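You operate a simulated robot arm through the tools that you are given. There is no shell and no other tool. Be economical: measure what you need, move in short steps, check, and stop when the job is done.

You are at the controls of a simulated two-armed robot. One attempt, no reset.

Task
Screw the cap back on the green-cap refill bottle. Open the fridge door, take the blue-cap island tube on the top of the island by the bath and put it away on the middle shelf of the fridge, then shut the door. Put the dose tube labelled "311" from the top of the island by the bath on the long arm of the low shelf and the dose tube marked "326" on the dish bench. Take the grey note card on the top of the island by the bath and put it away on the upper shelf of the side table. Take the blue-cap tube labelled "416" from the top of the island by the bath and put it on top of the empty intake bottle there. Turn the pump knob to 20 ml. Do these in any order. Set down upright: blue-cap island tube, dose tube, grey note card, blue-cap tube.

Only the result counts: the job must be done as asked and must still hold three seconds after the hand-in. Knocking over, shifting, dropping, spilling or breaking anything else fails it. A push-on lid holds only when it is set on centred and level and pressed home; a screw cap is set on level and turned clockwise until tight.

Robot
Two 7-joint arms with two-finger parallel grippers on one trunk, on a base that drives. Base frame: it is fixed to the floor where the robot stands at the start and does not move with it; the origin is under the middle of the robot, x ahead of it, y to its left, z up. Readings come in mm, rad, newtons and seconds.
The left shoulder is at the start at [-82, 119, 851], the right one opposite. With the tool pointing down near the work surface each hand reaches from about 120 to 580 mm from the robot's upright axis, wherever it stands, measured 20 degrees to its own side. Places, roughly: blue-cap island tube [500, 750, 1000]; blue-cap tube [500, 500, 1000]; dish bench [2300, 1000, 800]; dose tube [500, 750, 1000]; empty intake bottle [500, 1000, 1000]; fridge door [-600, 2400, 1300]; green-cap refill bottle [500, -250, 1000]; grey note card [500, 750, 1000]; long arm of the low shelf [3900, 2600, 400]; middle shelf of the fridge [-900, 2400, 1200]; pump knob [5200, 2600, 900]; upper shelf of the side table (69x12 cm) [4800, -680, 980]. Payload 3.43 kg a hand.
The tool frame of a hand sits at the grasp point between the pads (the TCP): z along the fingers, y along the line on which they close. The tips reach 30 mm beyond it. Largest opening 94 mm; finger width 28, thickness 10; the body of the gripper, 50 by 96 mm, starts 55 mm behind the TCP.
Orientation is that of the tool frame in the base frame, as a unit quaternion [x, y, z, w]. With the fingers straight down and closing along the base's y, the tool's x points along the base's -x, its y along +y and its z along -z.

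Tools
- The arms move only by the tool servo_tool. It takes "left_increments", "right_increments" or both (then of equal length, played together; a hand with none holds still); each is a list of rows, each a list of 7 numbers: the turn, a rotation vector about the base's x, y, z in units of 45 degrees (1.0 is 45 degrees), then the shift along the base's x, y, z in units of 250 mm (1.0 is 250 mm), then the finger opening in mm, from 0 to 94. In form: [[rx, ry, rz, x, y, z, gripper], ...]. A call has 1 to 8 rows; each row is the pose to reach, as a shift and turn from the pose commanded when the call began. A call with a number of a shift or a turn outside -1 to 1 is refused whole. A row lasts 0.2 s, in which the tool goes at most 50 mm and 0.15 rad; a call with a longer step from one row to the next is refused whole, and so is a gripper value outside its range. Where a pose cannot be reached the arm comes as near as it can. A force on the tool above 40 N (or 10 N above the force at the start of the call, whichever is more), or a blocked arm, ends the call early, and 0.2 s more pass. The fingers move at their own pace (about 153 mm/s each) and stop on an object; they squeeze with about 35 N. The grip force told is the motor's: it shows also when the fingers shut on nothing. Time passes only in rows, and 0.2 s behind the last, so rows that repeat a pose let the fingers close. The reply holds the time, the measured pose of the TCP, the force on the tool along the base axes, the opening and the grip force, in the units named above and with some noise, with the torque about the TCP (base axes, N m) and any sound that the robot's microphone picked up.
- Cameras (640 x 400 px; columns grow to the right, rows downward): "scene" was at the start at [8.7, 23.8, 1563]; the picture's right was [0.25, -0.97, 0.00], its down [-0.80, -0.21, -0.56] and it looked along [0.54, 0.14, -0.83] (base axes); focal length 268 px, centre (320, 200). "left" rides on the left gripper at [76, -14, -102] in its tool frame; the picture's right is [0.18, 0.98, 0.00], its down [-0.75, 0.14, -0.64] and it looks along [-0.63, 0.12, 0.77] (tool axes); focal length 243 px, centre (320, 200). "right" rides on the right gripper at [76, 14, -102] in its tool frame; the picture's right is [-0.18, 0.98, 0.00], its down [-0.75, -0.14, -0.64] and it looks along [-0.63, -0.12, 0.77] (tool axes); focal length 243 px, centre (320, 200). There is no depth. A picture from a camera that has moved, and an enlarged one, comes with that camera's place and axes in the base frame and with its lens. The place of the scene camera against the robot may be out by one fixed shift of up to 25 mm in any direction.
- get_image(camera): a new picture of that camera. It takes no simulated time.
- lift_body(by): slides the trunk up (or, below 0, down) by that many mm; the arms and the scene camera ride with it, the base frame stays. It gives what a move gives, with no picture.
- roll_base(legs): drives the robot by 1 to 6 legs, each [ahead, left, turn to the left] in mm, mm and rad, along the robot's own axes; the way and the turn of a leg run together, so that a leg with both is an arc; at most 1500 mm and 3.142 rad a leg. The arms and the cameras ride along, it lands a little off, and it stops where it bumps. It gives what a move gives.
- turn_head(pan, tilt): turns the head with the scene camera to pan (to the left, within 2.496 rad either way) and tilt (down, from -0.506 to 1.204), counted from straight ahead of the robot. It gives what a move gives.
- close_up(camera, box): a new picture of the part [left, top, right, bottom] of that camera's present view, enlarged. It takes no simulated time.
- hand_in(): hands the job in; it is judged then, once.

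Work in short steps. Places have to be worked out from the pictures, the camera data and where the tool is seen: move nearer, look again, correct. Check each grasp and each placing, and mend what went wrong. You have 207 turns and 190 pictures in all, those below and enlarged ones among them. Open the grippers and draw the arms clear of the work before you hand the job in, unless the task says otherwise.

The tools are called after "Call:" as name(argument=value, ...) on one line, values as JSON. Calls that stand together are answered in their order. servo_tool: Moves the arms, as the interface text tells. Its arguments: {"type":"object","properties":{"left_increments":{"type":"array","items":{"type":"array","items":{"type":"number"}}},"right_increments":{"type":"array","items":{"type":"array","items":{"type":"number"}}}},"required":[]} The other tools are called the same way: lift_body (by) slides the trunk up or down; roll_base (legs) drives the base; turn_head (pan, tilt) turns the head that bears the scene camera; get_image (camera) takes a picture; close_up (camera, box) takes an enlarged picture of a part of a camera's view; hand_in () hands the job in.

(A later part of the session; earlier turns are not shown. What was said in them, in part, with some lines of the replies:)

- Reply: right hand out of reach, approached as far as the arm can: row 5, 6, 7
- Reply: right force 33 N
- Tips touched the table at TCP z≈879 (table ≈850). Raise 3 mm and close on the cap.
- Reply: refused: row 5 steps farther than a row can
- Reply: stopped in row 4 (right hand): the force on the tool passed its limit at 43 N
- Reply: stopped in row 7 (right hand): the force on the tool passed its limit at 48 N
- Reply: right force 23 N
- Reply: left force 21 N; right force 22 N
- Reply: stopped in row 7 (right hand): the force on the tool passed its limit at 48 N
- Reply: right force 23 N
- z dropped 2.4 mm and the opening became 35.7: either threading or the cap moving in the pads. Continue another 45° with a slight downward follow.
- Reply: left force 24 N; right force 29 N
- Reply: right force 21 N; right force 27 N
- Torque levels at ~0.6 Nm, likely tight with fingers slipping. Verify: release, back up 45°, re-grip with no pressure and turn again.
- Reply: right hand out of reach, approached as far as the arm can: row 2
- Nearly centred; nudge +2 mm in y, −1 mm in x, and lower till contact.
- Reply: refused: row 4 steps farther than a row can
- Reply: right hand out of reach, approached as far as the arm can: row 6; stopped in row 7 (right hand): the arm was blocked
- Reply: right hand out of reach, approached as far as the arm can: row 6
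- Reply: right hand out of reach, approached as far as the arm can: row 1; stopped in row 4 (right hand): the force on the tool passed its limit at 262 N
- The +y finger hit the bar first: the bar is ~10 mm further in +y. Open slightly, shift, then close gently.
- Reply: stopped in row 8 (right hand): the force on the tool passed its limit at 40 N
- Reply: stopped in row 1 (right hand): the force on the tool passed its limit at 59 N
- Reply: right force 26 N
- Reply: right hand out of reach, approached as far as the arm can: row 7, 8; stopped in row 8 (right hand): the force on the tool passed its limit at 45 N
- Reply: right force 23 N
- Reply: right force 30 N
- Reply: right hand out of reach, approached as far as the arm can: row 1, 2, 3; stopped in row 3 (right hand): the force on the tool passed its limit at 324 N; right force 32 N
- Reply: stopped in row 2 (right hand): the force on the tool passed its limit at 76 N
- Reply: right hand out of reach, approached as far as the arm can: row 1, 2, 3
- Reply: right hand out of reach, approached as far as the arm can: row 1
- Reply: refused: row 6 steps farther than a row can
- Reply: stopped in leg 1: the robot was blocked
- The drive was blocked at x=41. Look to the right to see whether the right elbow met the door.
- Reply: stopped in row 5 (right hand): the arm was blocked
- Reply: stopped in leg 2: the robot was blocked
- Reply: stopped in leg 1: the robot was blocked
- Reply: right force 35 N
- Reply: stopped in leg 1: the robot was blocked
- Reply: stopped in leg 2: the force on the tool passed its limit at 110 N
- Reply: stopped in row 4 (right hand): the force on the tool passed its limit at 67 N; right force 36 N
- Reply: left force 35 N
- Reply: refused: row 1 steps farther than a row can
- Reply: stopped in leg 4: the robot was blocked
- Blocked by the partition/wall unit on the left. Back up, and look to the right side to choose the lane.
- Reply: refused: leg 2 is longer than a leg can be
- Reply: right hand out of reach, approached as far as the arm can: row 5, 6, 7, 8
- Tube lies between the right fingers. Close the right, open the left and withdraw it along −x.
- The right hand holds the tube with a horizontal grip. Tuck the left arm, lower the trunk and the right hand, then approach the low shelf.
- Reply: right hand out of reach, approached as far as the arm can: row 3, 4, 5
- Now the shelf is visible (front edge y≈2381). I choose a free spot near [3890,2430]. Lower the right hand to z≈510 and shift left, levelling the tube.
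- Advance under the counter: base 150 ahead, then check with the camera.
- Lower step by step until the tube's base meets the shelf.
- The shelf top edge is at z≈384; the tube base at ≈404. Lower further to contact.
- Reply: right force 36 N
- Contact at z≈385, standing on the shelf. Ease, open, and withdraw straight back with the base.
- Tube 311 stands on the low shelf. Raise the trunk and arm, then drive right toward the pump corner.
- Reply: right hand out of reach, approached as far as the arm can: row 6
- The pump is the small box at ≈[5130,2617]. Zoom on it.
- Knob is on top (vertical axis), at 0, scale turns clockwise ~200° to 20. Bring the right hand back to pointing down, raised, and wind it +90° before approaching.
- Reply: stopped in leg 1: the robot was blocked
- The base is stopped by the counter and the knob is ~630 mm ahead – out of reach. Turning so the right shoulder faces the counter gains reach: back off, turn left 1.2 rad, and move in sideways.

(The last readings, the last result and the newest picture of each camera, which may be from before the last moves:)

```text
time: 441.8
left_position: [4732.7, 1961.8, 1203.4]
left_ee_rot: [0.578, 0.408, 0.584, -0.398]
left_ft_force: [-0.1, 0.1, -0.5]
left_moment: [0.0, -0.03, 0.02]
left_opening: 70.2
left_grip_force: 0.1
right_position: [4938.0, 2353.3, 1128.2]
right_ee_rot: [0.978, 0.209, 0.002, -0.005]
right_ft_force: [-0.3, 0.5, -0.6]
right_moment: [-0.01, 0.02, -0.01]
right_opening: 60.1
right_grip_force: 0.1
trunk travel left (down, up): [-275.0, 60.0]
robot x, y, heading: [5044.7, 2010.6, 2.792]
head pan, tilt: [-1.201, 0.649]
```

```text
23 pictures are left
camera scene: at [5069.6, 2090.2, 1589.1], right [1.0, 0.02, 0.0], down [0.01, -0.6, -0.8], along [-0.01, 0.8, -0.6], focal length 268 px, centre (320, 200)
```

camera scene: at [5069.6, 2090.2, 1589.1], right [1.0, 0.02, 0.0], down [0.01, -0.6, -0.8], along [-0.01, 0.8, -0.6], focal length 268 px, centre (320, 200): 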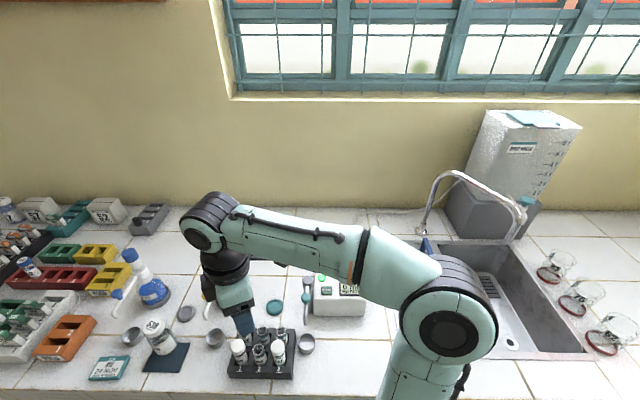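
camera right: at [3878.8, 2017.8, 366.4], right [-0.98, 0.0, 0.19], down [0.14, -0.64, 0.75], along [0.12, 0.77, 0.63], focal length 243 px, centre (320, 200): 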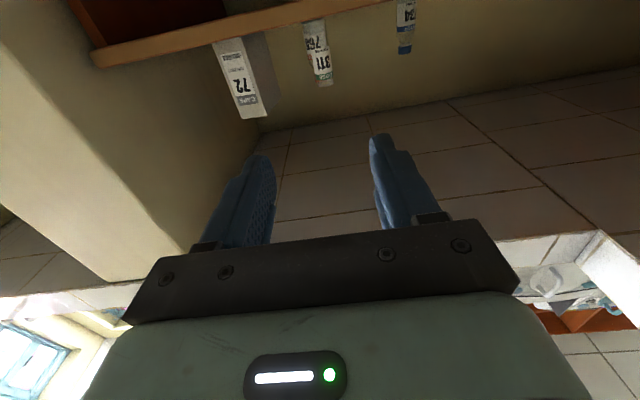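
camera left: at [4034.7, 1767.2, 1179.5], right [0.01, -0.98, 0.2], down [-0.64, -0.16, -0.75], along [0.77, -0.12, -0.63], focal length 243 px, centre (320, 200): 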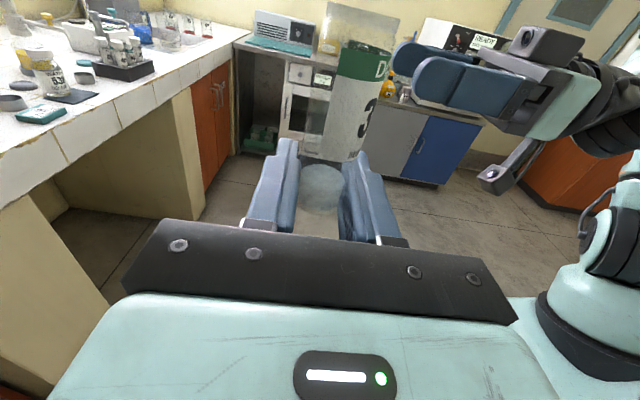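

Swing the right hand over toward the knob (two calls), then look through its camera.

Call:
servo_tool(right_increments=[[0, 0, -0.07, 0.09, 0.12, 0, 60], [0, 0, -0.14, 0.18, 0.24, 0, 60], [0, 0, -0.21, 0.27, 0.36, 0, 60], [0, 0, -0.28, 0.36, 0.48, 0, 60], [0, 0, -0.35, 0.45, 0.6, 0, 60], [0, 0, -0.42, 0.54, 0.72, 0, 60], [0, 0, -0.48, 0.63, 0.84, 0, 60], [0, 0, -0.53, 0.72, 0.96, 0, 60]])

Call:
servo_tool(right_increments=[[0, 0, 0, 0.09, 0.12, -0.06, 60], [0, 0, 0, 0.17, 0.2, -0.14, 60], [0, 0, 0, 0.17, 0.2, -0.26, 60]])

Call:
get_image(camera="right")

```text
time: 443.6
left_position: [4732.0, 1961.7, 1203.4]
left_ee_rot: [0.578, 0.409, 0.584, -0.397]
left_ft_force: [-0.9, 0.5, 0.1]
left_moment: [-0.01, -0.04, 0.0]
left_opening: 70.1
left_grip_force: 0.1
right_position: [5119.2, 2592.8, 1128.3]
right_ee_rot: [1.0, 0.0, 0.003, -0.005]
right_ft_force: [1.4, -0.7, -0.1]
right_moment: [-0.03, 0.03, -0.02]
right_opening: 60.0
right_grip_force: 0.0
trunk travel left (down, up): [-275.0, 60.0]
robot x, y, heading: [5048.3, 2010.1, 2.79]
head pan, tilt: [-1.201, 0.649]
```

```text
time: 444.4
left_position: [4733.1, 1960.6, 1202.5]
left_ee_rot: [0.577, 0.409, 0.583, -0.399]
left_ft_force: [-0.2, 0.3, -0.6]
left_moment: [0.03, 0.0, 0.0]
left_opening: 70.0
left_grip_force: 0.1
right_position: [5161.5, 2642.9, 1062.5]
right_ee_rot: [1.0, 0.001, 0.003, -0.005]
right_ft_force: [-0.4, 0.1, 1.0]
right_moment: [-0.03, 0.0, -0.01]
right_opening: 60.0
right_grip_force: 0.1
trunk travel left (down, up): [-275.0, 60.0]
robot x, y, heading: [5045.1, 2013.2, 2.792]
head pan, tilt: [-1.201, 0.649]
```

```text
22 pictures are left
camera right: at [5236.6, 2628.6, 1166.2], right [-0.18, -0.98, -0.01], down [-0.76, 0.13, 0.64], along [-0.63, 0.12, -0.77], focal length 243 px, centre (320, 200)
```

right: 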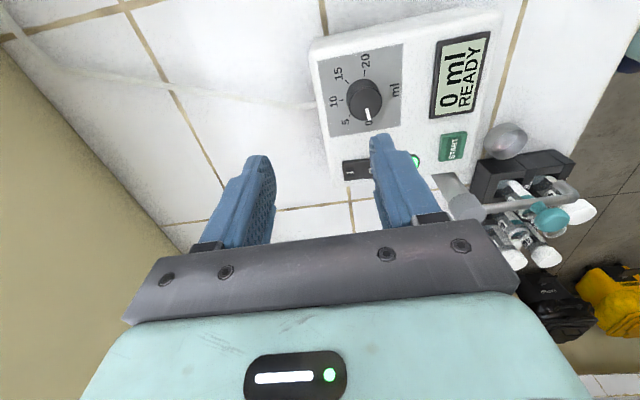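

Excellent: the knob is at ≈[5162,2604], pointer at 0, and 20 is ~194° clockwise. Move above it, lower, and look again to get its height.

Call:
servo_tool(right_increments=[[0, 0, 0, 0.0, -0.08, -0.06, 52], [0, 0, 0, 0.002, -0.156, -0.16, 52], [0, 0, 0, 0.002, -0.156, -0.24, 52]])

Call:
get_image(camera="right")

```text
time: 445.2
left_position: [4732.8, 1961.3, 1203.7]
left_ee_rot: [0.577, 0.409, 0.584, -0.398]
left_ft_force: [-0.3, 0.6, -0.5]
left_moment: [0.0, -0.02, 0.03]
left_opening: 69.6
left_grip_force: 0.0
right_position: [5160.9, 2603.0, 1004.0]
right_ee_rot: [1.0, 0.002, 0.003, -0.003]
right_ft_force: [0.1, 0.1, 0.1]
right_moment: [0.0, 0.02, -0.03]
right_opening: 51.8
right_grip_force: 0.0
trunk travel left (down, up): [-275.0, 60.0]
robot x, y, heading: [5045.7, 2013.2, 2.792]
head pan, tilt: [-1.201, 0.649]
```

```text
21 pictures are left
camera right: at [5237.4, 2589.9, 1106.4], right [-0.18, -0.98, -0.01], down [-0.76, 0.14, 0.64], along [-0.63, 0.12, -0.77], focal length 243 px, centre (320, 200)
```

right: 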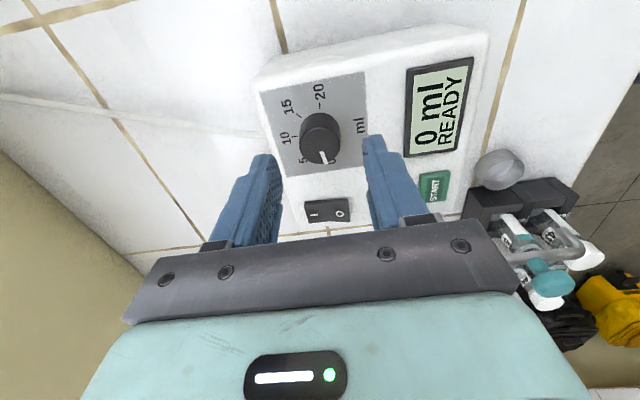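

Knob top ≈ z 946. Lower to TCP z≈959 and close on the knob.

Call:
servo_tool(right_increments=[[0, 0, 0, 0.004, 0.005, -0.08, 52], [0, 0, 0, 0.004, 0.005, -0.15, 52], [0, 0, 0, 0.004, 0.005, -0.18, 52], [0, 0, 0, 0.004, 0.005, -0.18, 40], [0, 0, 0, 0.004, 0.005, -0.18, 10], [0, 0, 0, 0.004, 0.005, -0.18, 10]])

Call:
get_image(camera="right")

```text
time: 446.1
left_position: [4731.9, 1958.4, 1202.9]
left_ee_rot: [0.577, 0.408, 0.583, -0.4]
left_ft_force: [-0.3, -1.0, 0.0]
left_moment: [0.03, -0.02, 0.02]
left_opening: 69.9
left_grip_force: 0.0
right_position: [5162.1, 2603.4, 966.3]
right_ee_rot: [1.0, -0.001, -0.001, -0.005]
right_ft_force: [-1.5, -7.8, 19.9]
right_moment: [-0.89, -0.08, -0.08]
right_opening: 44.9
right_grip_force: 4.1
trunk travel left (down, up): [-275.0, 60.0]
robot x, y, heading: [5046.2, 2010.5, 2.792]
head pan, tilt: [-1.201, 0.649]
stopped in row 4 (right hand): the force on the tool passed its limit at 46 N (the readings are from after the stop); the commanded pose is now the measured one
```

```text
20 pictures are left
camera right: at [5239.1, 2589.6, 1067.7], right [-0.18, -0.98, -0.01], down [-0.75, 0.13, 0.64], along [-0.63, 0.13, -0.76], focal length 243 px, centre (320, 200)
```

right: 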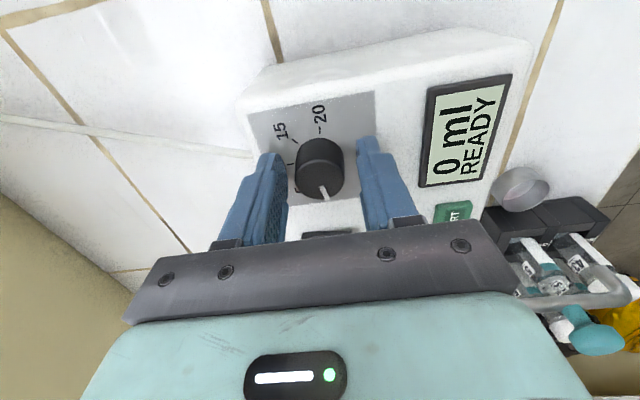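

Tips touched the panel at TCP 966. Raise 4 mm and close gently.

Call:
servo_tool(right_increments=[[0, 0, 0, 0, 0, 0.016, 46], [0, 0, 0, 0, 0, 0.016, 40], [0, 0, 0, 0, 0, 0.016, 34], [0, 0, 0, 0, 0, 0.016, 28], [0, 0, 0, 0, 0, 0.016, 10], [0, 0, 0, 0, 0, 0.016, 10]])

```text
time: 447.5
left_position: [4732.2, 1959.7, 1203.2]
left_ee_rot: [0.578, 0.408, 0.583, -0.399]
left_ft_force: [0.5, 0.3, -0.6]
left_moment: [-0.01, 0.0, -0.03]
left_opening: 69.8
left_grip_force: 0.0
right_position: [5163.6, 2604.5, 967.8]
right_ee_rot: [1.0, 0.001, 0.001, -0.004]
right_ft_force: [-0.6, -9.5, -3.2]
right_moment: [-0.31, -0.01, -0.04]
right_opening: 28.9
right_grip_force: 44.3
trunk travel left (down, up): [-275.0, 60.0]
robot x, y, heading: [5046.6, 2010.9, 2.795]
head pan, tilt: [-1.201, 0.649]
```

Knob held (28.9 mm). Turn clockwise 90° in two calls, easing the sideways force.

Call:
servo_tool(right_increments=[[0, 0, -0.16, 0, -0.004, 0, 10], [0, 0, -0.33, 0, -0.004, 0, 10], [0, 0, -0.5, 0, -0.004, 0, 10], [0, 0, -0.67, 0, -0.004, 0, 10], [0, 0, -0.84, 0, -0.004, 0, 10], [0, 0, -1.0, 0, -0.004, 0, 10]])

Call:
servo_tool(right_increments=[[0, 0, -0.16, 0, 0, 0, 10], [0, 0, -0.33, 0, 0, 0, 10], [0, 0, -0.5, 0, 0, 0, 10], [0, 0, -0.67, 0, 0, 0, 10], [0, 0, -0.84, 0, 0, 0, 10], [0, 0, -1.0, 0, 0, 0, 10]])

Call:
get_image(camera="right")

```text
time: 448.9
left_position: [4733.6, 1959.4, 1203.0]
left_ee_rot: [0.578, 0.408, 0.584, -0.398]
left_ft_force: [0.0, -0.3, 0.1]
left_moment: [0.02, 0.0, 0.0]
left_opening: 70.2
left_grip_force: 0.0
right_position: [5163.3, 2603.9, 966.6]
right_ee_rot: [0.924, -0.383, 0.003, -0.004]
right_ft_force: [-2.2, -11.3, -8.3]
right_moment: [-0.1, 0.36, 0.04]
right_opening: 29.3
right_grip_force: 44.6
trunk travel left (down, up): [-275.0, 60.0]
robot x, y, heading: [5045.2, 2013.6, 2.786]
head pan, tilt: [-1.201, 0.649]
```

```text
time: 450.3
left_position: [4731.4, 1959.6, 1204.2]
left_ee_rot: [0.577, 0.409, 0.584, -0.398]
left_ft_force: [-0.4, -0.4, 0.0]
left_moment: [0.0, 0.01, 0.0]
left_opening: 70.1
left_grip_force: 0.0
right_position: [5163.7, 2603.6, 967.6]
right_ee_rot: [-0.706, 0.708, -0.005, 0.003]
right_ft_force: [-8.9, -14.6, -11.9]
right_moment: [-0.26, 0.37, -0.01]
right_opening: 29.1
right_grip_force: 45.0
trunk travel left (down, up): [-275.0, 60.0]
robot x, y, heading: [5049.8, 2007.8, 2.79]
head pan, tilt: [-1.201, 0.649]
```

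```text
19 pictures are left
camera right: at [5146.7, 2528.5, 1069.6], right [-0.98, 0.19, -0.01], down [0.14, 0.76, 0.64], along [0.13, 0.63, -0.77], focal length 243 px, centre (320, 200)
```

right: 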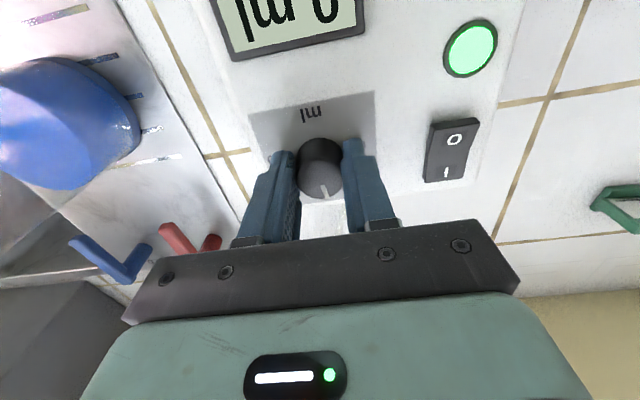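

The pointer follows (≈10 now). Turn another 90°, then check.

Call:
servo_tool(right_increments=[[0, 0, -0.16, -0.002, -0.002, -0.004, 10], [0, 0, -0.33, -0.002, -0.003, -0.004, 10], [0, 0, -0.5, -0.002, -0.003, -0.004, 10], [0, 0, -0.67, -0.002, -0.003, -0.004, 10], [0, 0, -0.84, -0.002, -0.003, -0.004, 10], [0, 0, -1.0, -0.002, -0.003, -0.004, 10]])

Call:
servo_tool(right_increments=[[0, 0, -0.16, 0, 0, 0, 10], [0, 0, -0.33, 0, 0, 0, 10], [0, 0, -0.5, 0, 0, 0, 10], [0, 0, -0.67, 0, 0, 0, 10], [0, 0, -0.84, 0, 0, 0, 10], [0, 0, -1.0, 0, 0, 0, 10]])

Call:
get_image(camera="right")

```text
time: 451.7
left_position: [4731.4, 1959.9, 1203.1]
left_ee_rot: [0.577, 0.409, 0.584, -0.398]
left_ft_force: [0.4, -0.2, 0.0]
left_moment: [-0.01, 0.04, -0.02]
left_opening: 70.0
left_grip_force: 0.1
right_position: [5161.4, 2603.8, 967.2]
right_ee_rot: [-0.382, 0.924, -0.005, 0.002]
right_ft_force: [-11.9, -3.7, 0.4]
right_moment: [0.05, 0.41, -0.01]
right_opening: 29.3
right_grip_force: 45.0
trunk travel left (down, up): [-275.0, 60.0]
robot x, y, heading: [5046.6, 2010.9, 2.785]
head pan, tilt: [-1.201, 0.649]
```

```text
time: 453.1
left_position: [4729.2, 1960.2, 1202.3]
left_ee_rot: [0.577, 0.409, 0.584, -0.398]
left_ft_force: [-0.8, -0.1, 0.3]
left_moment: [0.01, 0.02, -0.03]
left_opening: 70.2
left_grip_force: 0.1
right_position: [5161.3, 2604.6, 967.8]
right_ee_rot: [0.002, 1.0, -0.003, 0.0]
right_ft_force: [-13.9, 8.4, 11.5]
right_moment: [0.11, -0.62, 0.0]
right_opening: 29.2
right_grip_force: 44.6
trunk travel left (down, up): [-275.0, 60.0]
robot x, y, heading: [5047.3, 2012.7, 2.79]
head pan, tilt: [-1.201, 0.649]
```

```text
18 pictures are left
camera right: at [5085.2, 2620.6, 1069.5], right [0.19, 0.98, -0.01], down [0.75, -0.14, 0.64], along [0.63, -0.12, -0.77], focal length 243 px, centre (320, 200)
```

right: 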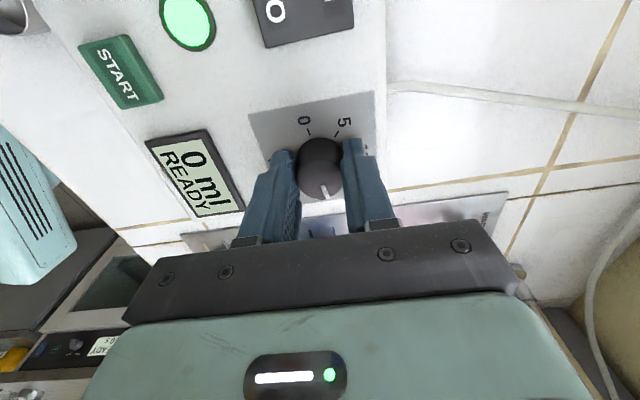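

The pointer has turned 180°; the scale needs ~194°. Turn 13° more, then release and rise to read it.

Call:
servo_tool(right_increments=[[0, 0, -0.1, -0.003, 0.002, -0.003, 10], [0, 0, -0.2, -0.003, 0.002, -0.003, 10], [0, 0, -0.29, -0.003, 0.002, -0.003, 10], [0, 0, -0.29, -0.003, 0.002, -0.003, 10]])

Call:
servo_tool(right_increments=[[0, 0, 0, 0, 0, 0, 40], [0, 0, 0, 0, 0, 0, 56], [0, 0, 0, 0, 0, 0.14, 56], [0, 0, 0, 0, 0, 0.32, 56], [0, 0, 0, -0.1, 0.0, 0.46, 56], [0, 0, 0, -0.25, 0.0, 0.5, 56]])

Call:
close_up(camera="right", box=[240, 20, 440, 180])

```text
time: 454.1
left_position: [4732.3, 1959.5, 1203.0]
left_ee_rot: [0.577, 0.409, 0.584, -0.399]
left_ft_force: [-0.5, -0.1, 0.0]
left_moment: [-0.01, 0.04, -0.03]
left_opening: 70.1
left_grip_force: 0.1
right_position: [5161.2, 2605.4, 966.9]
right_ee_rot: [0.114, 0.993, -0.003, -0.001]
right_ft_force: [-8.5, 11.0, 24.6]
right_moment: [0.07, -0.27, -0.05]
right_opening: 29.0
right_grip_force: 44.9
trunk travel left (down, up): [-275.0, 60.0]
robot x, y, heading: [5048.1, 2013.1, 2.786]
head pan, tilt: [-1.201, 0.649]
```

```text
time: 455.5
left_position: [4732.0, 1961.2, 1203.4]
left_ee_rot: [0.578, 0.408, 0.584, -0.398]
left_ft_force: [-0.5, 0.4, 0.1]
left_moment: [0.02, -0.03, -0.03]
left_opening: 70.1
left_grip_force: 0.1
right_position: [5099.5, 2604.4, 1091.6]
right_ee_rot: [0.113, 0.994, -0.005, -0.001]
right_ft_force: [0.8, 0.3, 0.0]
right_moment: [-0.02, 0.0, 0.02]
right_opening: 55.9
right_grip_force: 0.2
trunk travel left (down, up): [-275.0, 60.0]
robot x, y, heading: [5042.3, 2007.4, 2.788]
head pan, tilt: [-1.201, 0.649]
```

```text
2.50 times, centred on (340, 100) of right
camera zoom: at [5028.3, 2637.1, 1193.7], right [0.4, 0.92, -0.01], down [0.7, -0.3, 0.64], along [0.59, -0.27, -0.77], focal length 606 px, centre (270, 450)
```

zoom: 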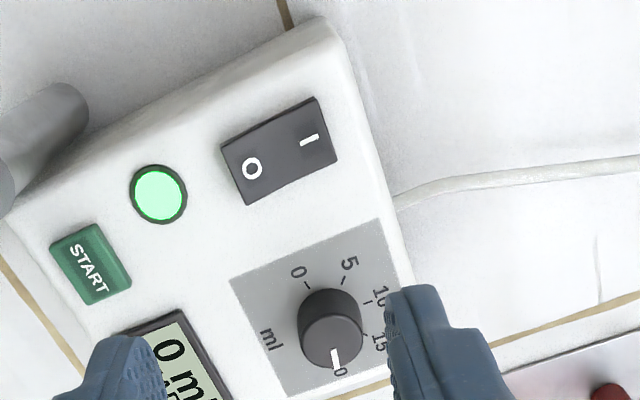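

The pointer is at the "20" label as far as visible. Withdraw the arm and read it from the scene camera for certainty.

Call:
servo_tool(right_increments=[[0, 0, 0.05, -0.12, -0.11, 0.02, 56], [0, 0, 0.1, -0.24, -0.22, 0.04, 56], [0, 0, 0.15, -0.36, -0.33, 0.06, 56], [0, 0, 0.2, -0.48, -0.44, 0.06, 56], [0, 0, 0.3, -0.6, -0.55, 0.06, 56], [0, 0, 0.4, -0.72, -0.66, 0.06, 56], [0, 0, 0.5, -0.84, -0.77, 0.06, 56], [0, 0, 0.6, -0.96, -0.88, 0.06, 56]])

Call:
servo_tool(right_increments=[[0, 0, 0.1, -0.1, -0.11, 0, 56], [0, 0, 0.2, -0.22, -0.22, 0, 56], [0, 0, 0.3, -0.34, -0.3, 0, 56]])

Call:
close_up(camera="scene", box=[290, 230, 410, 330])

```text
time: 457.3
left_position: [4732.6, 1960.6, 1203.8]
left_ee_rot: [0.577, 0.41, 0.584, -0.398]
left_ft_force: [-0.1, 0.5, -0.3]
left_moment: [0.02, -0.02, -0.02]
left_opening: 70.1
left_grip_force: 0.0
right_position: [4860.3, 2384.0, 1105.3]
right_ee_rot: [-0.122, 0.993, -0.005, -0.001]
right_ft_force: [0.2, -0.5, -0.6]
right_moment: [0.02, -0.01, 0.02]
right_opening: 56.2
right_grip_force: 0.1
trunk travel left (down, up): [-275.0, 60.0]
robot x, y, heading: [5044.4, 2012.1, 2.793]
head pan, tilt: [-1.201, 0.649]
```

```text
time: 458.1
left_position: [4731.6, 1960.8, 1204.0]
left_ee_rot: [0.577, 0.409, 0.584, -0.398]
left_ft_force: [-0.1, -0.2, 0.0]
left_moment: [-0.02, -0.02, -0.01]
left_opening: 70.1
left_grip_force: 0.1
right_position: [4772.9, 2307.4, 1106.0]
right_ee_rot: [-0.238, 0.971, -0.005, 0.0]
right_ft_force: [-0.2, 0.2, -0.5]
right_moment: [-0.02, -0.03, 0.01]
right_opening: 56.0
right_grip_force: 0.1
trunk travel left (down, up): [-275.0, 60.0]
robot x, y, heading: [5048.9, 2014.8, 2.792]
head pan, tilt: [-1.201, 0.649]
```

```text
4.00 times, centred on (350, 280) of scene
camera zoom: at [5068.7, 2090.0, 1589.1], right [1.0, 0.02, 0.0], down [0.01, -0.6, -0.8], along [-0.01, 0.8, -0.6], focal length 1073 px, centre (200, -120)
```

zoom: 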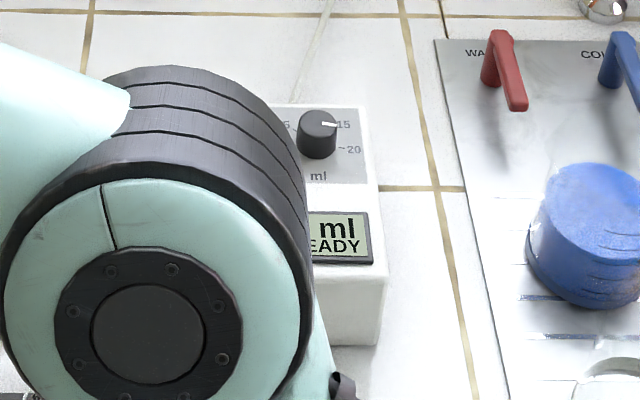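

Zoom in further on the knob.

Call:
close_up(camera="scene", box=[355, 252, 387, 278])

```text
15.38 times, centred on (371, 265) of scene
camera zoom: at [5068.7, 2090.0, 1589.1], right [1.0, 0.02, 0.0], down [0.01, -0.6, -0.8], along [-0.01, 0.8, -0.6], focal length 4127 px, centre (-465, -800)
```

zoom: 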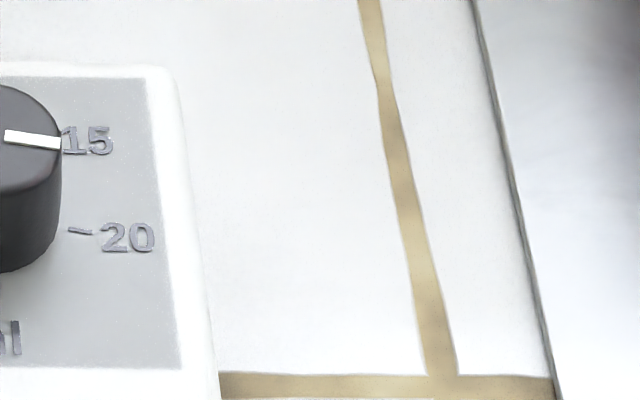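

The pointer reads slightly short of the 20 tick (≈5–10°). I go back, re-grip the knob and turn a bit further while watching the torque for the end stop.

Call:
servo_tool(right_increments=[[0, 0, 0, 0.13, 0.1, 0, 56], [0, 0, 0, 0.26, 0.2, 0, 56], [0, 0, 0, 0.39, 0.3, 0, 56], [0, 0, 0, 0.52, 0.4, 0, 56], [0, 0, 0, 0.65, 0.5, 0, 56], [0, 0, 0, 0.78, 0.6, 0, 56], [0, 0, 0, 0.91, 0.7, 0, 56], [0, 0, 0, 1.0, 0.77, 0, 56]])

Call:
servo_tool(right_increments=[[0, 0, 0, 0.14, 0.11, 0, 56], [0, 0, 0, 0.28, 0.22, 0, 56], [0, 0, 0, 0.42, 0.33, 0, 56], [0, 0, 0, 0.556, 0.417, 0, 56], [0, 0, 0, 0.556, 0.417, -0.08, 54]])

Call:
close_up(camera="right", box=[240, 40, 440, 200])

```text
time: 459.9
left_position: [4733.6, 1960.8, 1203.5]
left_ee_rot: [0.577, 0.409, 0.584, -0.398]
left_ft_force: [1.1, -0.7, 0.1]
left_moment: [0.0, -0.02, 0.02]
left_opening: 70.3
left_grip_force: 0.0
right_position: [5024.5, 2500.6, 1106.7]
right_ee_rot: [-0.239, 0.971, -0.005, 0.0]
right_ft_force: [-0.1, -0.3, 0.5]
right_moment: [-0.03, 0.0, 0.01]
right_opening: 56.3
right_grip_force: 0.1
trunk travel left (down, up): [-275.0, 60.0]
robot x, y, heading: [5045.3, 2016.5, 2.788]
head pan, tilt: [-1.201, 0.649]
```

```text
time: 461.1
left_position: [4732.4, 1959.3, 1202.7]
left_ee_rot: [0.577, 0.409, 0.584, -0.398]
left_ft_force: [-0.1, 0.6, -0.2]
left_moment: [0.01, 0.0, -0.02]
left_opening: 70.1
left_grip_force: 0.0
right_position: [5164.7, 2604.2, 1086.4]
right_ee_rot: [-0.238, 0.971, -0.005, -0.001]
right_ft_force: [0.6, -0.7, 0.6]
right_moment: [0.0, 0.0, -0.03]
right_opening: 53.9
right_grip_force: 0.1
trunk travel left (down, up): [-275.0, 60.0]
robot x, y, heading: [5045.2, 2012.6, 2.789]
head pan, tilt: [-1.201, 0.649]
```

```text
2.50 times, centred on (340, 120) of right
camera zoom: at [5089.8, 2585.3, 1188.0], right [-0.29, 0.96, -0.01], down [0.73, 0.23, 0.64], along [0.62, 0.18, -0.77], focal length 606 px, centre (270, 400)
```

zoom: 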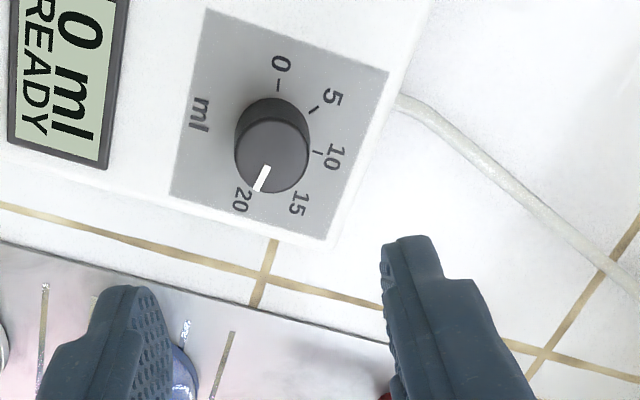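

Now the label is readable: pointer (204°) lines up with "20" (205°). Done – leave the knob. Withdraw the arm and drive back for the grey card.

Call:
servo_tool(right_increments=[[0, 0, 0, -0.12, -0.1, 0.02, 56], [0, 0, 0, -0.24, -0.2, 0.02, 56], [0, 0, 0, -0.36, -0.3, 0.02, 56], [0, 0, 0, -0.48, -0.4, 0.02, 56], [0, 0, 0, -0.6, -0.5, 0.02, 56], [0, 0, 0, -0.72, -0.6, 0.02, 56], [0, 0, 0, -0.84, -0.7, 0.02, 56], [0, 0, 0, -0.96, -0.8, 0.02, 56]])

Call:
servo_tool(right_increments=[[0, 0, 0.1, -0.12, -0.1, 0, 56], [0, 0, 0.2, -0.24, -0.2, 0, 56], [0, 0, 0.3, -0.36, -0.3, 0, 56], [0, 0, 0.35, -0.48, -0.4, 0, 56], [0, 0, 0.4, -0.6, -0.5, 0, 56]])

Call:
roll_base(legs=[[0, 400, 0], [0, 0, 1.92], [0, -950, 0], [1500, 0, 0], [1500, 0, 0], [210, 0, 0]])

Call:
turn_head(pan=0.75, tilt=0.5)

```text
time: 462.9
left_position: [4732.4, 1961.4, 1203.5]
left_ee_rot: [0.578, 0.408, 0.584, -0.398]
left_ft_force: [0.1, -0.1, -0.4]
left_moment: [0.0, 0.01, -0.01]
left_opening: 70.0
left_grip_force: 0.0
right_position: [4922.8, 2404.3, 1091.2]
right_ee_rot: [-0.238, 0.971, -0.005, 0.001]
right_ft_force: [0.0, -0.2, 0.2]
right_moment: [0.01, -0.01, -0.02]
right_opening: 56.2
right_grip_force: 0.1
trunk travel left (down, up): [-275.0, 60.0]
robot x, y, heading: [5046.8, 2011.6, 2.788]
head pan, tilt: [-1.201, 0.649]
```

```text
time: 464.1
left_position: [4732.5, 1960.4, 1204.9]
left_ee_rot: [0.578, 0.408, 0.584, -0.398]
left_ft_force: [0.3, 0.1, -0.1]
left_moment: [-0.04, 0.0, -0.03]
left_opening: 70.2
left_grip_force: 0.0
right_position: [4773.1, 2279.1, 1091.1]
right_ee_rot: [-0.387, 0.922, -0.005, 0.002]
right_ft_force: [-0.6, -0.6, 0.7]
right_moment: [0.01, -0.01, -0.01]
right_opening: 56.0
right_grip_force: 0.1
trunk travel left (down, up): [-275.0, 60.0]
robot x, y, heading: [5045.9, 2012.7, 2.787]
head pan, tilt: [-1.201, 0.649]
```

```text
time: 496.3
left_position: [4134.2, -1863.0, 1204.1]
left_ee_rot: [-0.003, 0.708, 0.008, -0.707]
left_ft_force: [-0.7, 0.5, -0.1]
left_moment: [-0.01, -0.03, -0.05]
left_opening: 70.1
left_grip_force: 0.0
right_position: [3819.3, -1934.6, 1091.3]
right_ee_rot: [0.977, -0.211, 0.002, -0.005]
right_ft_force: [0.0, -0.1, 0.2]
right_moment: [0.01, 0.01, 0.01]
right_opening: 56.0
right_grip_force: 0.1
trunk travel left (down, up): [-275.0, 60.0]
robot x, y, heading: [3977.6, -1588.4, -1.569]
head pan, tilt: [-1.201, 0.649]
```

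```text
time: 498.2
left_position: [4133.1, -1861.6, 1203.3]
left_ee_rot: [-0.005, 0.708, 0.008, -0.707]
left_ft_force: [0.0, -0.1, -0.3]
left_moment: [0.0, -0.05, 0.0]
left_opening: 70.1
left_grip_force: 0.0
right_position: [3821.0, -1934.8, 1090.3]
right_ee_rot: [0.977, -0.212, 0.002, -0.005]
right_ft_force: [0.2, 0.1, -0.6]
right_moment: [0.01, -0.02, -0.03]
right_opening: 55.9
right_grip_force: 0.0
trunk travel left (down, up): [-275.0, 60.0]
robot x, y, heading: [3981.0, -1585.9, -1.576]
head pan, tilt: [0.75, 0.499]
```

Turn to face −x and drive along the corridor, then turn to face the island and go along its front.

Call:
roll_base(legs=[[0, 0, -1.566], [1500, 0, 0], [1500, 0, 0], [1020, 0, 0]])

Call:
roll_base(legs=[[0, 0, -3.14], [0, 1300, 0], [0, 980, 0]])

Call:
turn_head(pan=0.0, tilt=0.85)

Call:
get_image(camera="scene")

```text
time: 521.4
left_position: [-325.2, -1780.5, 1202.8]
left_ee_rot: [0.497, 0.504, 0.504, -0.495]
left_ft_force: [0.1, 0.8, -0.1]
left_moment: [0.02, -0.01, 0.02]
left_opening: 69.9
left_grip_force: 0.1
right_position: [-397.8, -1466.0, 1090.7]
right_ee_rot: [-0.543, 0.84, -0.005, 0.003]
right_ft_force: [-0.1, 1.5, -0.1]
right_moment: [0.02, 0.03, 0.03]
right_opening: 56.2
right_grip_force: 0.0
trunk travel left (down, up): [-275.0, 60.0]
robot x, y, heading: [-49.4, -1623.9, -3.138]
head pan, tilt: [0.75, 0.499]
```

```text
time: 549.1
left_position: [277.1, 823.2, 1202.6]
left_ee_rot: [0.497, -0.504, 0.489, 0.51]
left_ft_force: [0.2, 0.0, -0.3]
left_moment: [0.01, 0.01, 0.02]
left_opening: 69.8
left_grip_force: 0.0
right_position: [339.7, 508.1, 1090.7]
right_ee_rot: [0.848, 0.53, -0.002, -0.005]
right_ft_force: [0.3, 0.6, 0.0]
right_moment: [-0.02, -0.03, -0.01]
right_opening: 55.9
right_grip_force: 0.0
trunk travel left (down, up): [-275.0, 60.0]
robot x, y, heading: [-8.3, 675.5, -0.034]
head pan, tilt: [0.75, 0.499]
```

```text
time: 550.2
left_position: [276.9, 825.0, 1203.3]
left_ee_rot: [0.497, -0.504, 0.488, 0.511]
left_ft_force: [0.6, 0.4, -0.2]
left_moment: [0.02, 0.01, 0.03]
left_opening: 70.1
left_grip_force: 0.0
right_position: [340.0, 508.8, 1090.1]
right_ee_rot: [0.848, 0.531, -0.001, -0.005]
right_ft_force: [-0.2, 0.5, -0.2]
right_moment: [-0.02, 0.01, -0.02]
right_opening: 56.1
right_grip_force: 0.0
trunk travel left (down, up): [-275.0, 60.0]
robot x, y, heading: [1.9, 672.4, -0.021]
head pan, tilt: [0.0, 0.85]
```

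```text
13 pictures are left
camera scene: at [14.8, 679.5, 1572.5], right [-0.03, -1.0, 0.0], down [-0.75, 0.02, -0.66], along [0.66, -0.02, -0.75], focal length 268 px, centre (320, 200)
```

scene: 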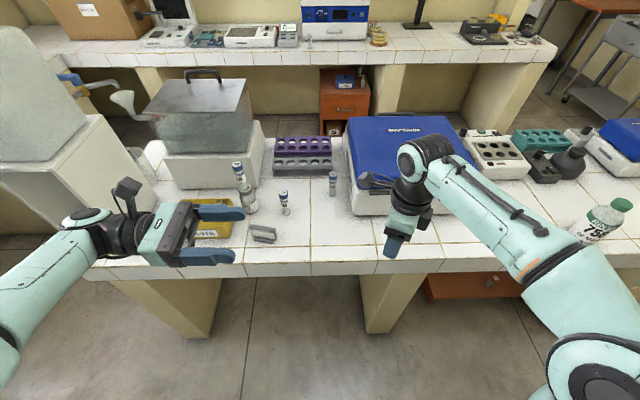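

Everything on the island stands. The card is at ≈[514,850], its plate running roughly along y. Position the robot and hover the right hand with the fingers closing across the plate.

Call:
roll_base(legs=[[0, 0, 0.021], [0, 300, 0], [90, 0, 0]])

Call:
servo_tool(right_increments=[[0, 0, 0.08, 0.06, 0.02, 0, 60], [0, 0, 0.16, 0.12, 0.04, 0, 60], [0, 0, 0.24, 0.18, 0.06, 0, 60], [0, 0, 0.32, 0.24, 0.08, 0, 60], [0, 0, 0.3, 0.28, 0.1, -0.08, 60]])

Call:
get_image(camera="right")

```text
time: 554.4
left_position: [366.0, 1127.5, 1203.6]
left_ee_rot: [0.501, -0.5, 0.492, 0.508]
left_ft_force: [0.0, 0.7, -0.2]
left_moment: [0.03, 0.03, -0.01]
left_opening: 70.0
left_grip_force: 0.0
right_position: [434.9, 813.6, 1091.3]
right_ee_rot: [0.842, 0.539, -0.002, -0.005]
right_ft_force: [0.2, -0.5, -0.8]
right_moment: [0.0, 0.0, -0.01]
right_opening: 56.1
right_grip_force: 0.0
trunk travel left (down, up): [-275.0, 60.0]
robot x, y, heading: [88.5, 970.9, -0.016]
head pan, tilt: [0.0, 0.85]
```

```text
time: 555.6
left_position: [365.2, 1128.0, 1203.2]
left_ee_rot: [0.502, -0.499, 0.491, 0.508]
left_ft_force: [0.6, 0.1, -0.5]
left_moment: [-0.02, 0.01, 0.02]
left_opening: 70.0
left_grip_force: 0.0
right_position: [505.5, 838.9, 1071.3]
right_ee_rot: [0.772, 0.635, -0.004, -0.005]
right_ft_force: [1.3, 0.3, 0.0]
right_moment: [-0.02, 0.02, -0.02]
right_opening: 59.9
right_grip_force: 0.1
trunk travel left (down, up): [-275.0, 60.0]
robot x, y, heading: [87.9, 975.9, -0.009]
head pan, tilt: [0.0, 0.85]
```

```text
12 pictures are left
camera right: at [535.3, 911.2, 1173.3], right [0.93, -0.37, -0.01], down [-0.28, -0.71, 0.64], along [-0.25, -0.59, -0.77], focal length 243 px, centre (320, 200)
```

right: 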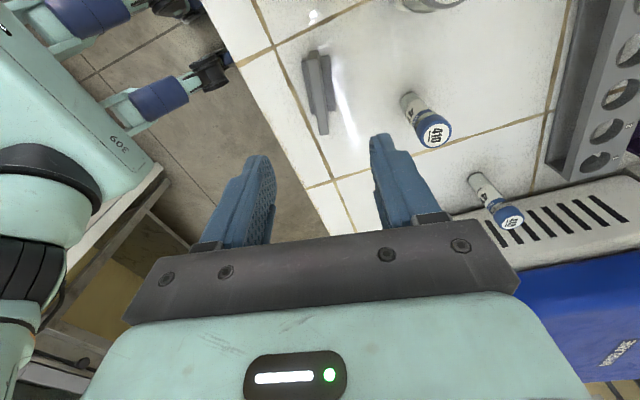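

Zoom on the card.

Call:
close_up(camera="right", box=[270, 40, 370, 140])

```text
4.00 times, centred on (320, 90) of right
camera zoom: at [535.3, 911.2, 1173.3], right [0.93, -0.37, -0.01], down [-0.28, -0.71, 0.64], along [-0.25, -0.59, -0.77], focal length 970 px, centre (320, 640)
```

zoom: 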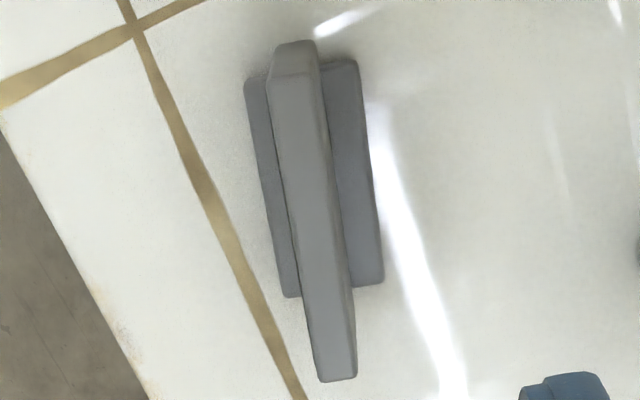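

The plate is vertical, ~10 mm thick, centred at ≈[501,839], along 76°. Descend over it and grip.

Call:
servo_tool(right_increments=[[0, 0, -0.03, -0.018, 0, -0.17, 60], [0, 0, -0.055, -0.018, 0, -0.34, 60], [0, 0, -0.055, -0.018, 0, -0.51, 60], [0, 0, -0.055, -0.018, 0, -0.67, 60], [0, 0, -0.055, -0.018, 0, -0.67, 30], [0, 0, -0.055, -0.018, 0, -0.67, 0], [0, 0, -0.055, -0.018, 0, -0.67, 0], [0, 0, -0.055, -0.018, 0, -0.67, 0]])

Call:
get_image(camera="right")

```text
time: 557.4
left_position: [364.9, 1128.0, 1204.0]
left_ee_rot: [0.501, -0.499, 0.493, 0.507]
left_ft_force: [0.7, -0.4, -0.2]
left_moment: [0.01, -0.03, -0.01]
left_opening: 69.9
left_grip_force: 0.0
right_position: [499.1, 838.9, 902.1]
right_ee_rot: [0.786, 0.618, -0.002, -0.004]
right_ft_force: [-0.2, 0.3, -0.3]
right_moment: [-0.01, -0.01, -0.03]
right_opening: 15.4
right_grip_force: 35.1
trunk travel left (down, up): [-275.0, 60.0]
robot x, y, heading: [90.9, 975.2, -0.009]
head pan, tilt: [0.0, 0.85]
```

```text
10 pictures are left
camera right: at [531.6, 909.8, 1005.8], right [0.91, -0.41, -0.01], down [-0.31, -0.7, 0.64], along [-0.27, -0.58, -0.77], focal length 243 px, centre (320, 200)
```

right: 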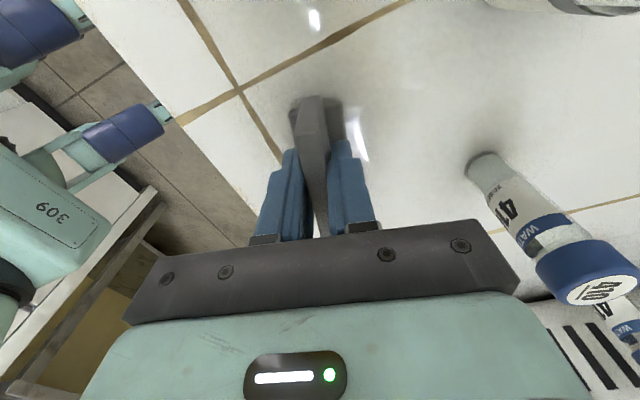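

Card gripped. Lift it, retract, and drive the long way to the side table (approaching its upper shelf from the +x side).

Call:
servo_tool(right_increments=[[0, 0, 0, 0, 0, 0.16, 0], [0, 0, 0, 0, 0, 0.34, 0], [0, 0, 0, 0, 0, 0.52, 0], [0, 0, 0, 0, 0, 0.7, 0], [0, 0, 0, -0.1, 0, 0.84, 0], [0, 0, 0, -0.26, 0, 0.9, 0], [0, 0, 0, -0.42, 0, 0.9, 0], [0, 0, 0, -0.58, 0, 0.9, 0]])

Call:
roll_base(legs=[[-120, 0, 0.009], [0, -1300, 0], [0, -1250, 0], [1500, 0, 0], [1500, 0, 0], [1030, 0, 0]])

Call:
turn_head(pan=0.3, tilt=0.4)

Call:
get_image(camera="scene")

```text
time: 559.2
left_position: [364.6, 1128.2, 1204.5]
left_ee_rot: [0.501, -0.5, 0.492, 0.507]
left_ft_force: [-0.6, 0.1, 0.0]
left_moment: [0.01, -0.03, 0.06]
left_opening: 70.1
left_grip_force: 0.0
right_position: [353.3, 839.2, 1127.3]
right_ee_rot: [0.786, 0.618, -0.003, -0.005]
right_ft_force: [0.1, 0.0, 0.2]
right_moment: [0.01, -0.03, 0.0]
right_opening: 15.5
right_grip_force: 34.9
trunk travel left (down, up): [-275.0, 60.0]
robot x, y, heading: [86.2, 976.2, -0.012]
head pan, tilt: [0.0, 0.85]
```

```text
time: 601.4
left_position: [4289.8, -1375.3, 1204.0]
left_ee_rot: [0.507, -0.494, 0.498, 0.501]
left_ft_force: [-0.3, 0.2, 0.9]
left_moment: [0.03, -0.02, 0.0]
left_opening: 69.9
left_grip_force: 0.1
right_position: [4285.7, -1664.2, 1128.3]
right_ee_rot: [0.78, 0.626, -0.002, -0.004]
right_ft_force: [-0.2, -0.3, -0.4]
right_moment: [0.0, 0.0, 0.01]
right_opening: 15.2
right_grip_force: 35.3
trunk travel left (down, up): [-275.0, 60.0]
robot x, y, heading: [4018.6, -1533.1, 0.013]
head pan, tilt: [0.0, 0.85]
```

```text
time: 602.3
left_position: [4289.3, -1374.9, 1204.6]
left_ee_rot: [0.507, -0.494, 0.498, 0.501]
left_ft_force: [-0.2, -1.3, -1.1]
left_moment: [0.01, -0.03, 0.0]
left_opening: 69.9
left_grip_force: 0.0
right_position: [4284.7, -1663.6, 1128.5]
right_ee_rot: [0.779, 0.627, -0.003, -0.005]
right_ft_force: [-0.4, -0.7, -0.3]
right_moment: [0.0, 0.03, -0.01]
right_opening: 15.4
right_grip_force: 34.9
trunk travel left (down, up): [-275.0, 60.0]
robot x, y, heading: [4017.3, -1536.6, 0.018]
head pan, tilt: [0.3, 0.4]
```

```text
9 pictures are left
camera scene: at [4043.5, -1501.9, 1611.5], right [0.31, -0.95, 0.0], down [-0.37, -0.12, -0.92], along [0.88, 0.28, -0.39], focal length 268 px, centre (320, 200)
```

scene: 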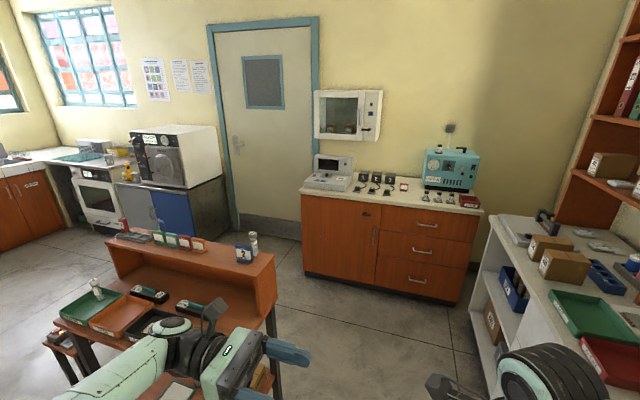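

The gap on the ledge between the coloured cards and tag "2" is at ≈[4795,−840]. Drive around to its +x side and turn to face −x.

Call:
roll_base(legs=[[1250, 0, 0], [0, 0, 3.12], [0, -520, 0]])

Call:
turn_head(pan=-0.25, tilt=0.85)

Call:
get_image(camera="scene")

```text
time: 620.6
left_position: [4991.6, -1154.4, 1204.0]
left_ee_rot: [0.496, 0.504, 0.504, -0.496]
left_ft_force: [-0.2, 0.9, 0.9]
left_moment: [0.0, 0.0, 0.01]
left_opening: 69.8
left_grip_force: 0.0
right_position: [4999.0, -864.8, 1128.2]
right_ee_rot: [-0.622, 0.783, -0.004, 0.003]
right_ft_force: [0.5, -0.5, -0.9]
right_moment: [0.02, -0.03, -0.02]
right_opening: 15.4
right_grip_force: 35.0
trunk travel left (down, up): [-275.0, 60.0]
robot x, y, heading: [5269.4, -997.8, -3.143]
head pan, tilt: [0.3, 0.4]
```

```text
time: 621.6
left_position: [4991.5, -1153.3, 1202.5]
left_ee_rot: [0.497, 0.504, 0.504, -0.495]
left_ft_force: [0.1, -0.3, -0.2]
left_moment: [-0.05, -0.02, 0.01]
left_opening: 69.9
left_grip_force: 0.1
right_position: [4999.8, -866.6, 1128.0]
right_ee_rot: [-0.622, 0.783, -0.004, 0.002]
right_ft_force: [0.2, 0.4, -0.8]
right_moment: [0.03, 0.03, -0.03]
right_opening: 15.4
right_grip_force: 35.2
trunk travel left (down, up): [-275.0, 60.0]
robot x, y, heading: [5269.1, -998.4, -3.141]
head pan, tilt: [-0.25, 0.85]
```

```text
8 pictures are left
camera scene: at [5219.5, -971.5, 1572.5], right [0.24, 0.97, 0.0], down [0.73, -0.18, -0.66], along [-0.64, 0.16, -0.75], focal length 268 px, centre (320, 200)
```

scene: 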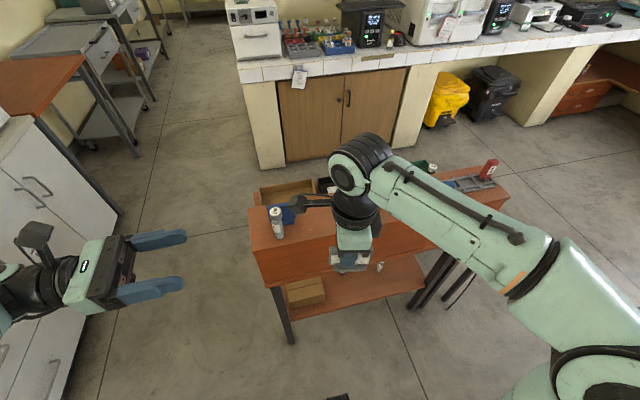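

Move the card above the free part of the ledge, aligning it with the shelf, and look with the hand camera.

Call:
servo_tool(right_increments=[[0, 0, 0.1, -0.16, 0.02, 0, 0], [0, 0, 0.22, -0.32, 0.04, 0, 0], [0, 0, 0.34, -0.48, 0.06, 0, 0], [0, 0, 0.46, -0.64, 0.08, 0, 0], [0, 0, 0.58, -0.78, 0.1, -0.02, 0], [0, 0, 0.62, -0.8, 0.1, -0.05, 0]])

Call:
get_image(camera="right")

```text
time: 623.0
left_position: [4992.4, -1153.0, 1203.6]
left_ee_rot: [0.498, 0.503, 0.505, -0.495]
left_ft_force: [0.0, -0.4, 0.3]
left_moment: [-0.01, 0.0, 0.01]
left_opening: 70.0
left_grip_force: 0.1
right_position: [4800.1, -840.5, 1116.4]
right_ee_rot: [0.792, -0.61, 0.005, -0.004]
right_ft_force: [-0.6, -0.3, -0.3]
right_moment: [-0.02, -0.02, 0.0]
right_opening: 15.4
right_grip_force: 35.0
trunk travel left (down, up): [-275.0, 60.0]
robot x, y, heading: [5263.0, -998.8, -3.139]
head pan, tilt: [-0.25, 0.85]
```

```text
7 pictures are left
camera right: at [4804.5, -916.4, 1218.8], right [-1.0, -0.07, -0.01], down [-0.06, 0.76, 0.64], along [-0.04, 0.64, -0.77], focal length 243 px, centre (320, 200)
```

right: 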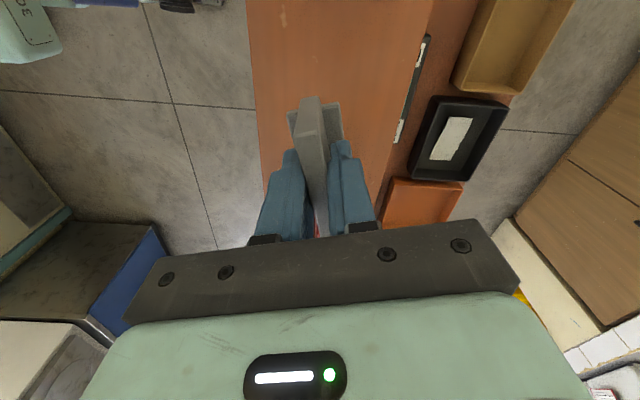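

Ledge spans x≈4720–4860 here and the area is free. Centre the card (x −9, y −15) and lower until contact.

Call:
servo_tool(right_increments=[[0, 0, 0, -0.036, -0.06, -0.06, 0], [0, 0, 0, -0.036, -0.06, -0.18, 0], [0, 0, 0, -0.036, -0.06, -0.27, 0], [0, 0, 0, -0.036, -0.06, -0.29, 0], [0, 0, 0, -0.036, -0.06, -0.31, 0], [0, 0, 0, -0.036, -0.06, -0.33, 0], [0, 0, 0, -0.036, -0.06, -0.35, 0], [0, 0, 0, -0.036, -0.06, -0.37, 0]])

```text
time: 624.8
left_position: [4994.9, -1154.4, 1204.6]
left_ee_rot: [0.497, 0.503, 0.504, -0.495]
left_ft_force: [-0.3, 0.6, -0.7]
left_moment: [0.0, 0.02, 0.0]
left_opening: 69.9
left_grip_force: 0.1
right_position: [4790.1, -855.5, 1028.7]
right_ee_rot: [0.792, -0.611, 0.001, 0.001]
right_ft_force: [-2.0, 2.6, 35.5]
right_moment: [-0.01, -0.01, -0.02]
right_opening: 16.4
right_grip_force: 35.0
trunk travel left (down, up): [-275.0, 60.0]
robot x, y, heading: [5268.2, -996.9, -3.141]
head pan, tilt: [-0.25, 0.85]
```

Contact at TCP z≈1029 with 35 N. Ease, open, rise and inspect.

Call:
servo_tool(right_increments=[[0, 0, 0, 0, 0, 0.01, 0], [0, 0, 0, 0, 0, 0.018, 0], [0, 0, 0, 0, 0, 0.018, 24], [0, 0, 0, 0, 0, 0.018, 40], [0, 0, 0, 0, 0, 0.018, 50], [0, 0, 0, 0, 0, 0.12, 50], [0, 0, 0, 0, 0, 0.28, 50], [0, 0, 0, 0, 0, 0.44, 50]])

Call:
get_image(camera="right")

```text
time: 626.6
left_position: [4992.4, -1154.2, 1203.7]
left_ee_rot: [0.497, 0.504, 0.504, -0.495]
left_ft_force: [0.3, 0.6, -0.2]
left_moment: [0.0, -0.04, 0.01]
left_opening: 70.1
left_grip_force: 0.1
right_position: [4796.2, -854.7, 1110.8]
right_ee_rot: [0.792, -0.611, 0.005, -0.005]
right_ft_force: [0.2, 0.4, -0.4]
right_moment: [0.0, 0.02, -0.03]
right_opening: 49.7
right_grip_force: 0.1
right hand out of reach, approached as far as the arm can: row 8
trunk travel left (down, up): [-275.0, 60.0]
robot x, y, heading: [5269.9, -995.7, -3.141]
head pan, tilt: [-0.25, 0.85]
```

```text
6 pictures are left
camera right: at [4800.3, -932.6, 1212.9], right [-1.0, -0.07, -0.01], down [-0.06, 0.76, 0.64], along [-0.04, 0.64, -0.77], focal length 243 px, centre (320, 200)
```

right: 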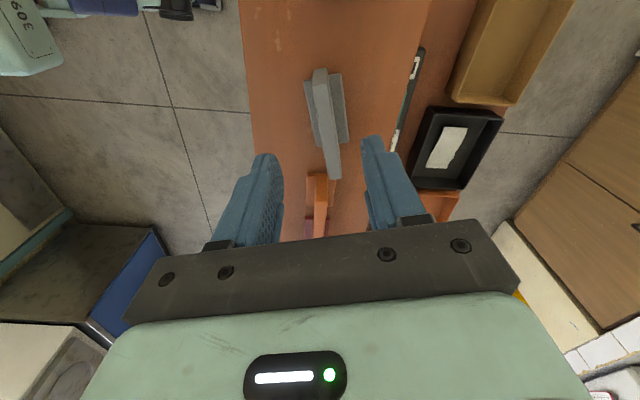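

The card stands on the ledge, clear of its neighbour. Back away from the table and take a last look.

Call:
roll_base(legs=[[-250, 0, 0]])

Call:
turn_head(pan=-0.2, tilt=0.6)

Call:
get_image(camera="scene")

```text
time: 628.4
left_position: [5239.9, -1154.9, 1204.1]
left_ee_rot: [0.497, 0.503, 0.504, -0.496]
left_ft_force: [-0.2, -0.2, -1.0]
left_moment: [-0.02, 0.03, 0.0]
left_opening: 70.0
left_grip_force: 0.1
right_position: [5041.8, -855.4, 1110.3]
right_ee_rot: [0.792, -0.61, 0.004, -0.004]
right_ft_force: [0.4, 0.3, 0.1]
right_moment: [0.03, -0.02, -0.01]
right_opening: 50.0
right_grip_force: 0.1
trunk travel left (down, up): [-275.0, 60.0]
robot x, y, heading: [5516.3, -994.7, -3.138]
head pan, tilt: [-0.25, 0.85]
```

```text
time: 629.2
left_position: [5238.3, -1153.7, 1203.0]
left_ee_rot: [0.496, 0.505, 0.504, -0.496]
left_ft_force: [0.5, 0.3, 0.9]
left_moment: [0.02, 0.03, 0.0]
left_opening: 69.8
left_grip_force: 0.2
right_position: [5041.1, -855.6, 1110.6]
right_ee_rot: [0.792, -0.61, 0.004, -0.004]
right_ft_force: [-0.2, 0.1, -0.6]
right_moment: [-0.04, 0.01, 0.02]
right_opening: 49.9
right_grip_force: 0.0
trunk travel left (down, up): [-275.0, 60.0]
robot x, y, heading: [5516.2, -992.6, -3.139]
head pan, tilt: [-0.201, 0.6]
```

```text
5 pictures are left
camera scene: at [5455.4, -972.5, 1593.3], right [0.2, 0.98, 0.0], down [0.55, -0.11, -0.82], along [-0.81, 0.16, -0.57], focal length 268 px, centre (320, 200)
```

scene: 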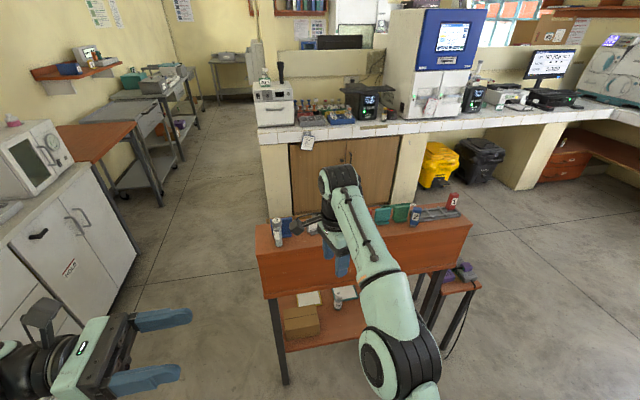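

All placings are done, and the arms are clear with open grippers. Handing in.

Call:
hand_in()

```text
The job is handed in.
```

I did every step and handed the job in. One choice was a guess: the task gave no label for the blue-cap island tube, so I took the blue-cap tube marked "311".

- **Refill bottle:** the green cap is screwed on clockwise until tight.
- **Fridge:** blue-cap tube "311" stands on the middle shelf. The door is shut and the display is back at 4 °C.
- **Tube "416":** it stands on the empty intake bottle, "273".
- **Dose tube "326":** it stands on the dish bench, the long tiled counter behind the island.
- **Dose tube "311":** it stands on the long arm of the low shelf.
- **Grey note card:** it stands on the upper shelf of the side table.
- **Pump knob:** the pointer is on 20 ml. The pump's own display still reads "0 ml READY".

On the way past the end of the dish bench the robot was stopped by the partition on its left. The bin on the corner there was upright in the picture I took just after. I did not check that corner again, nor the earlier placings at the very end.
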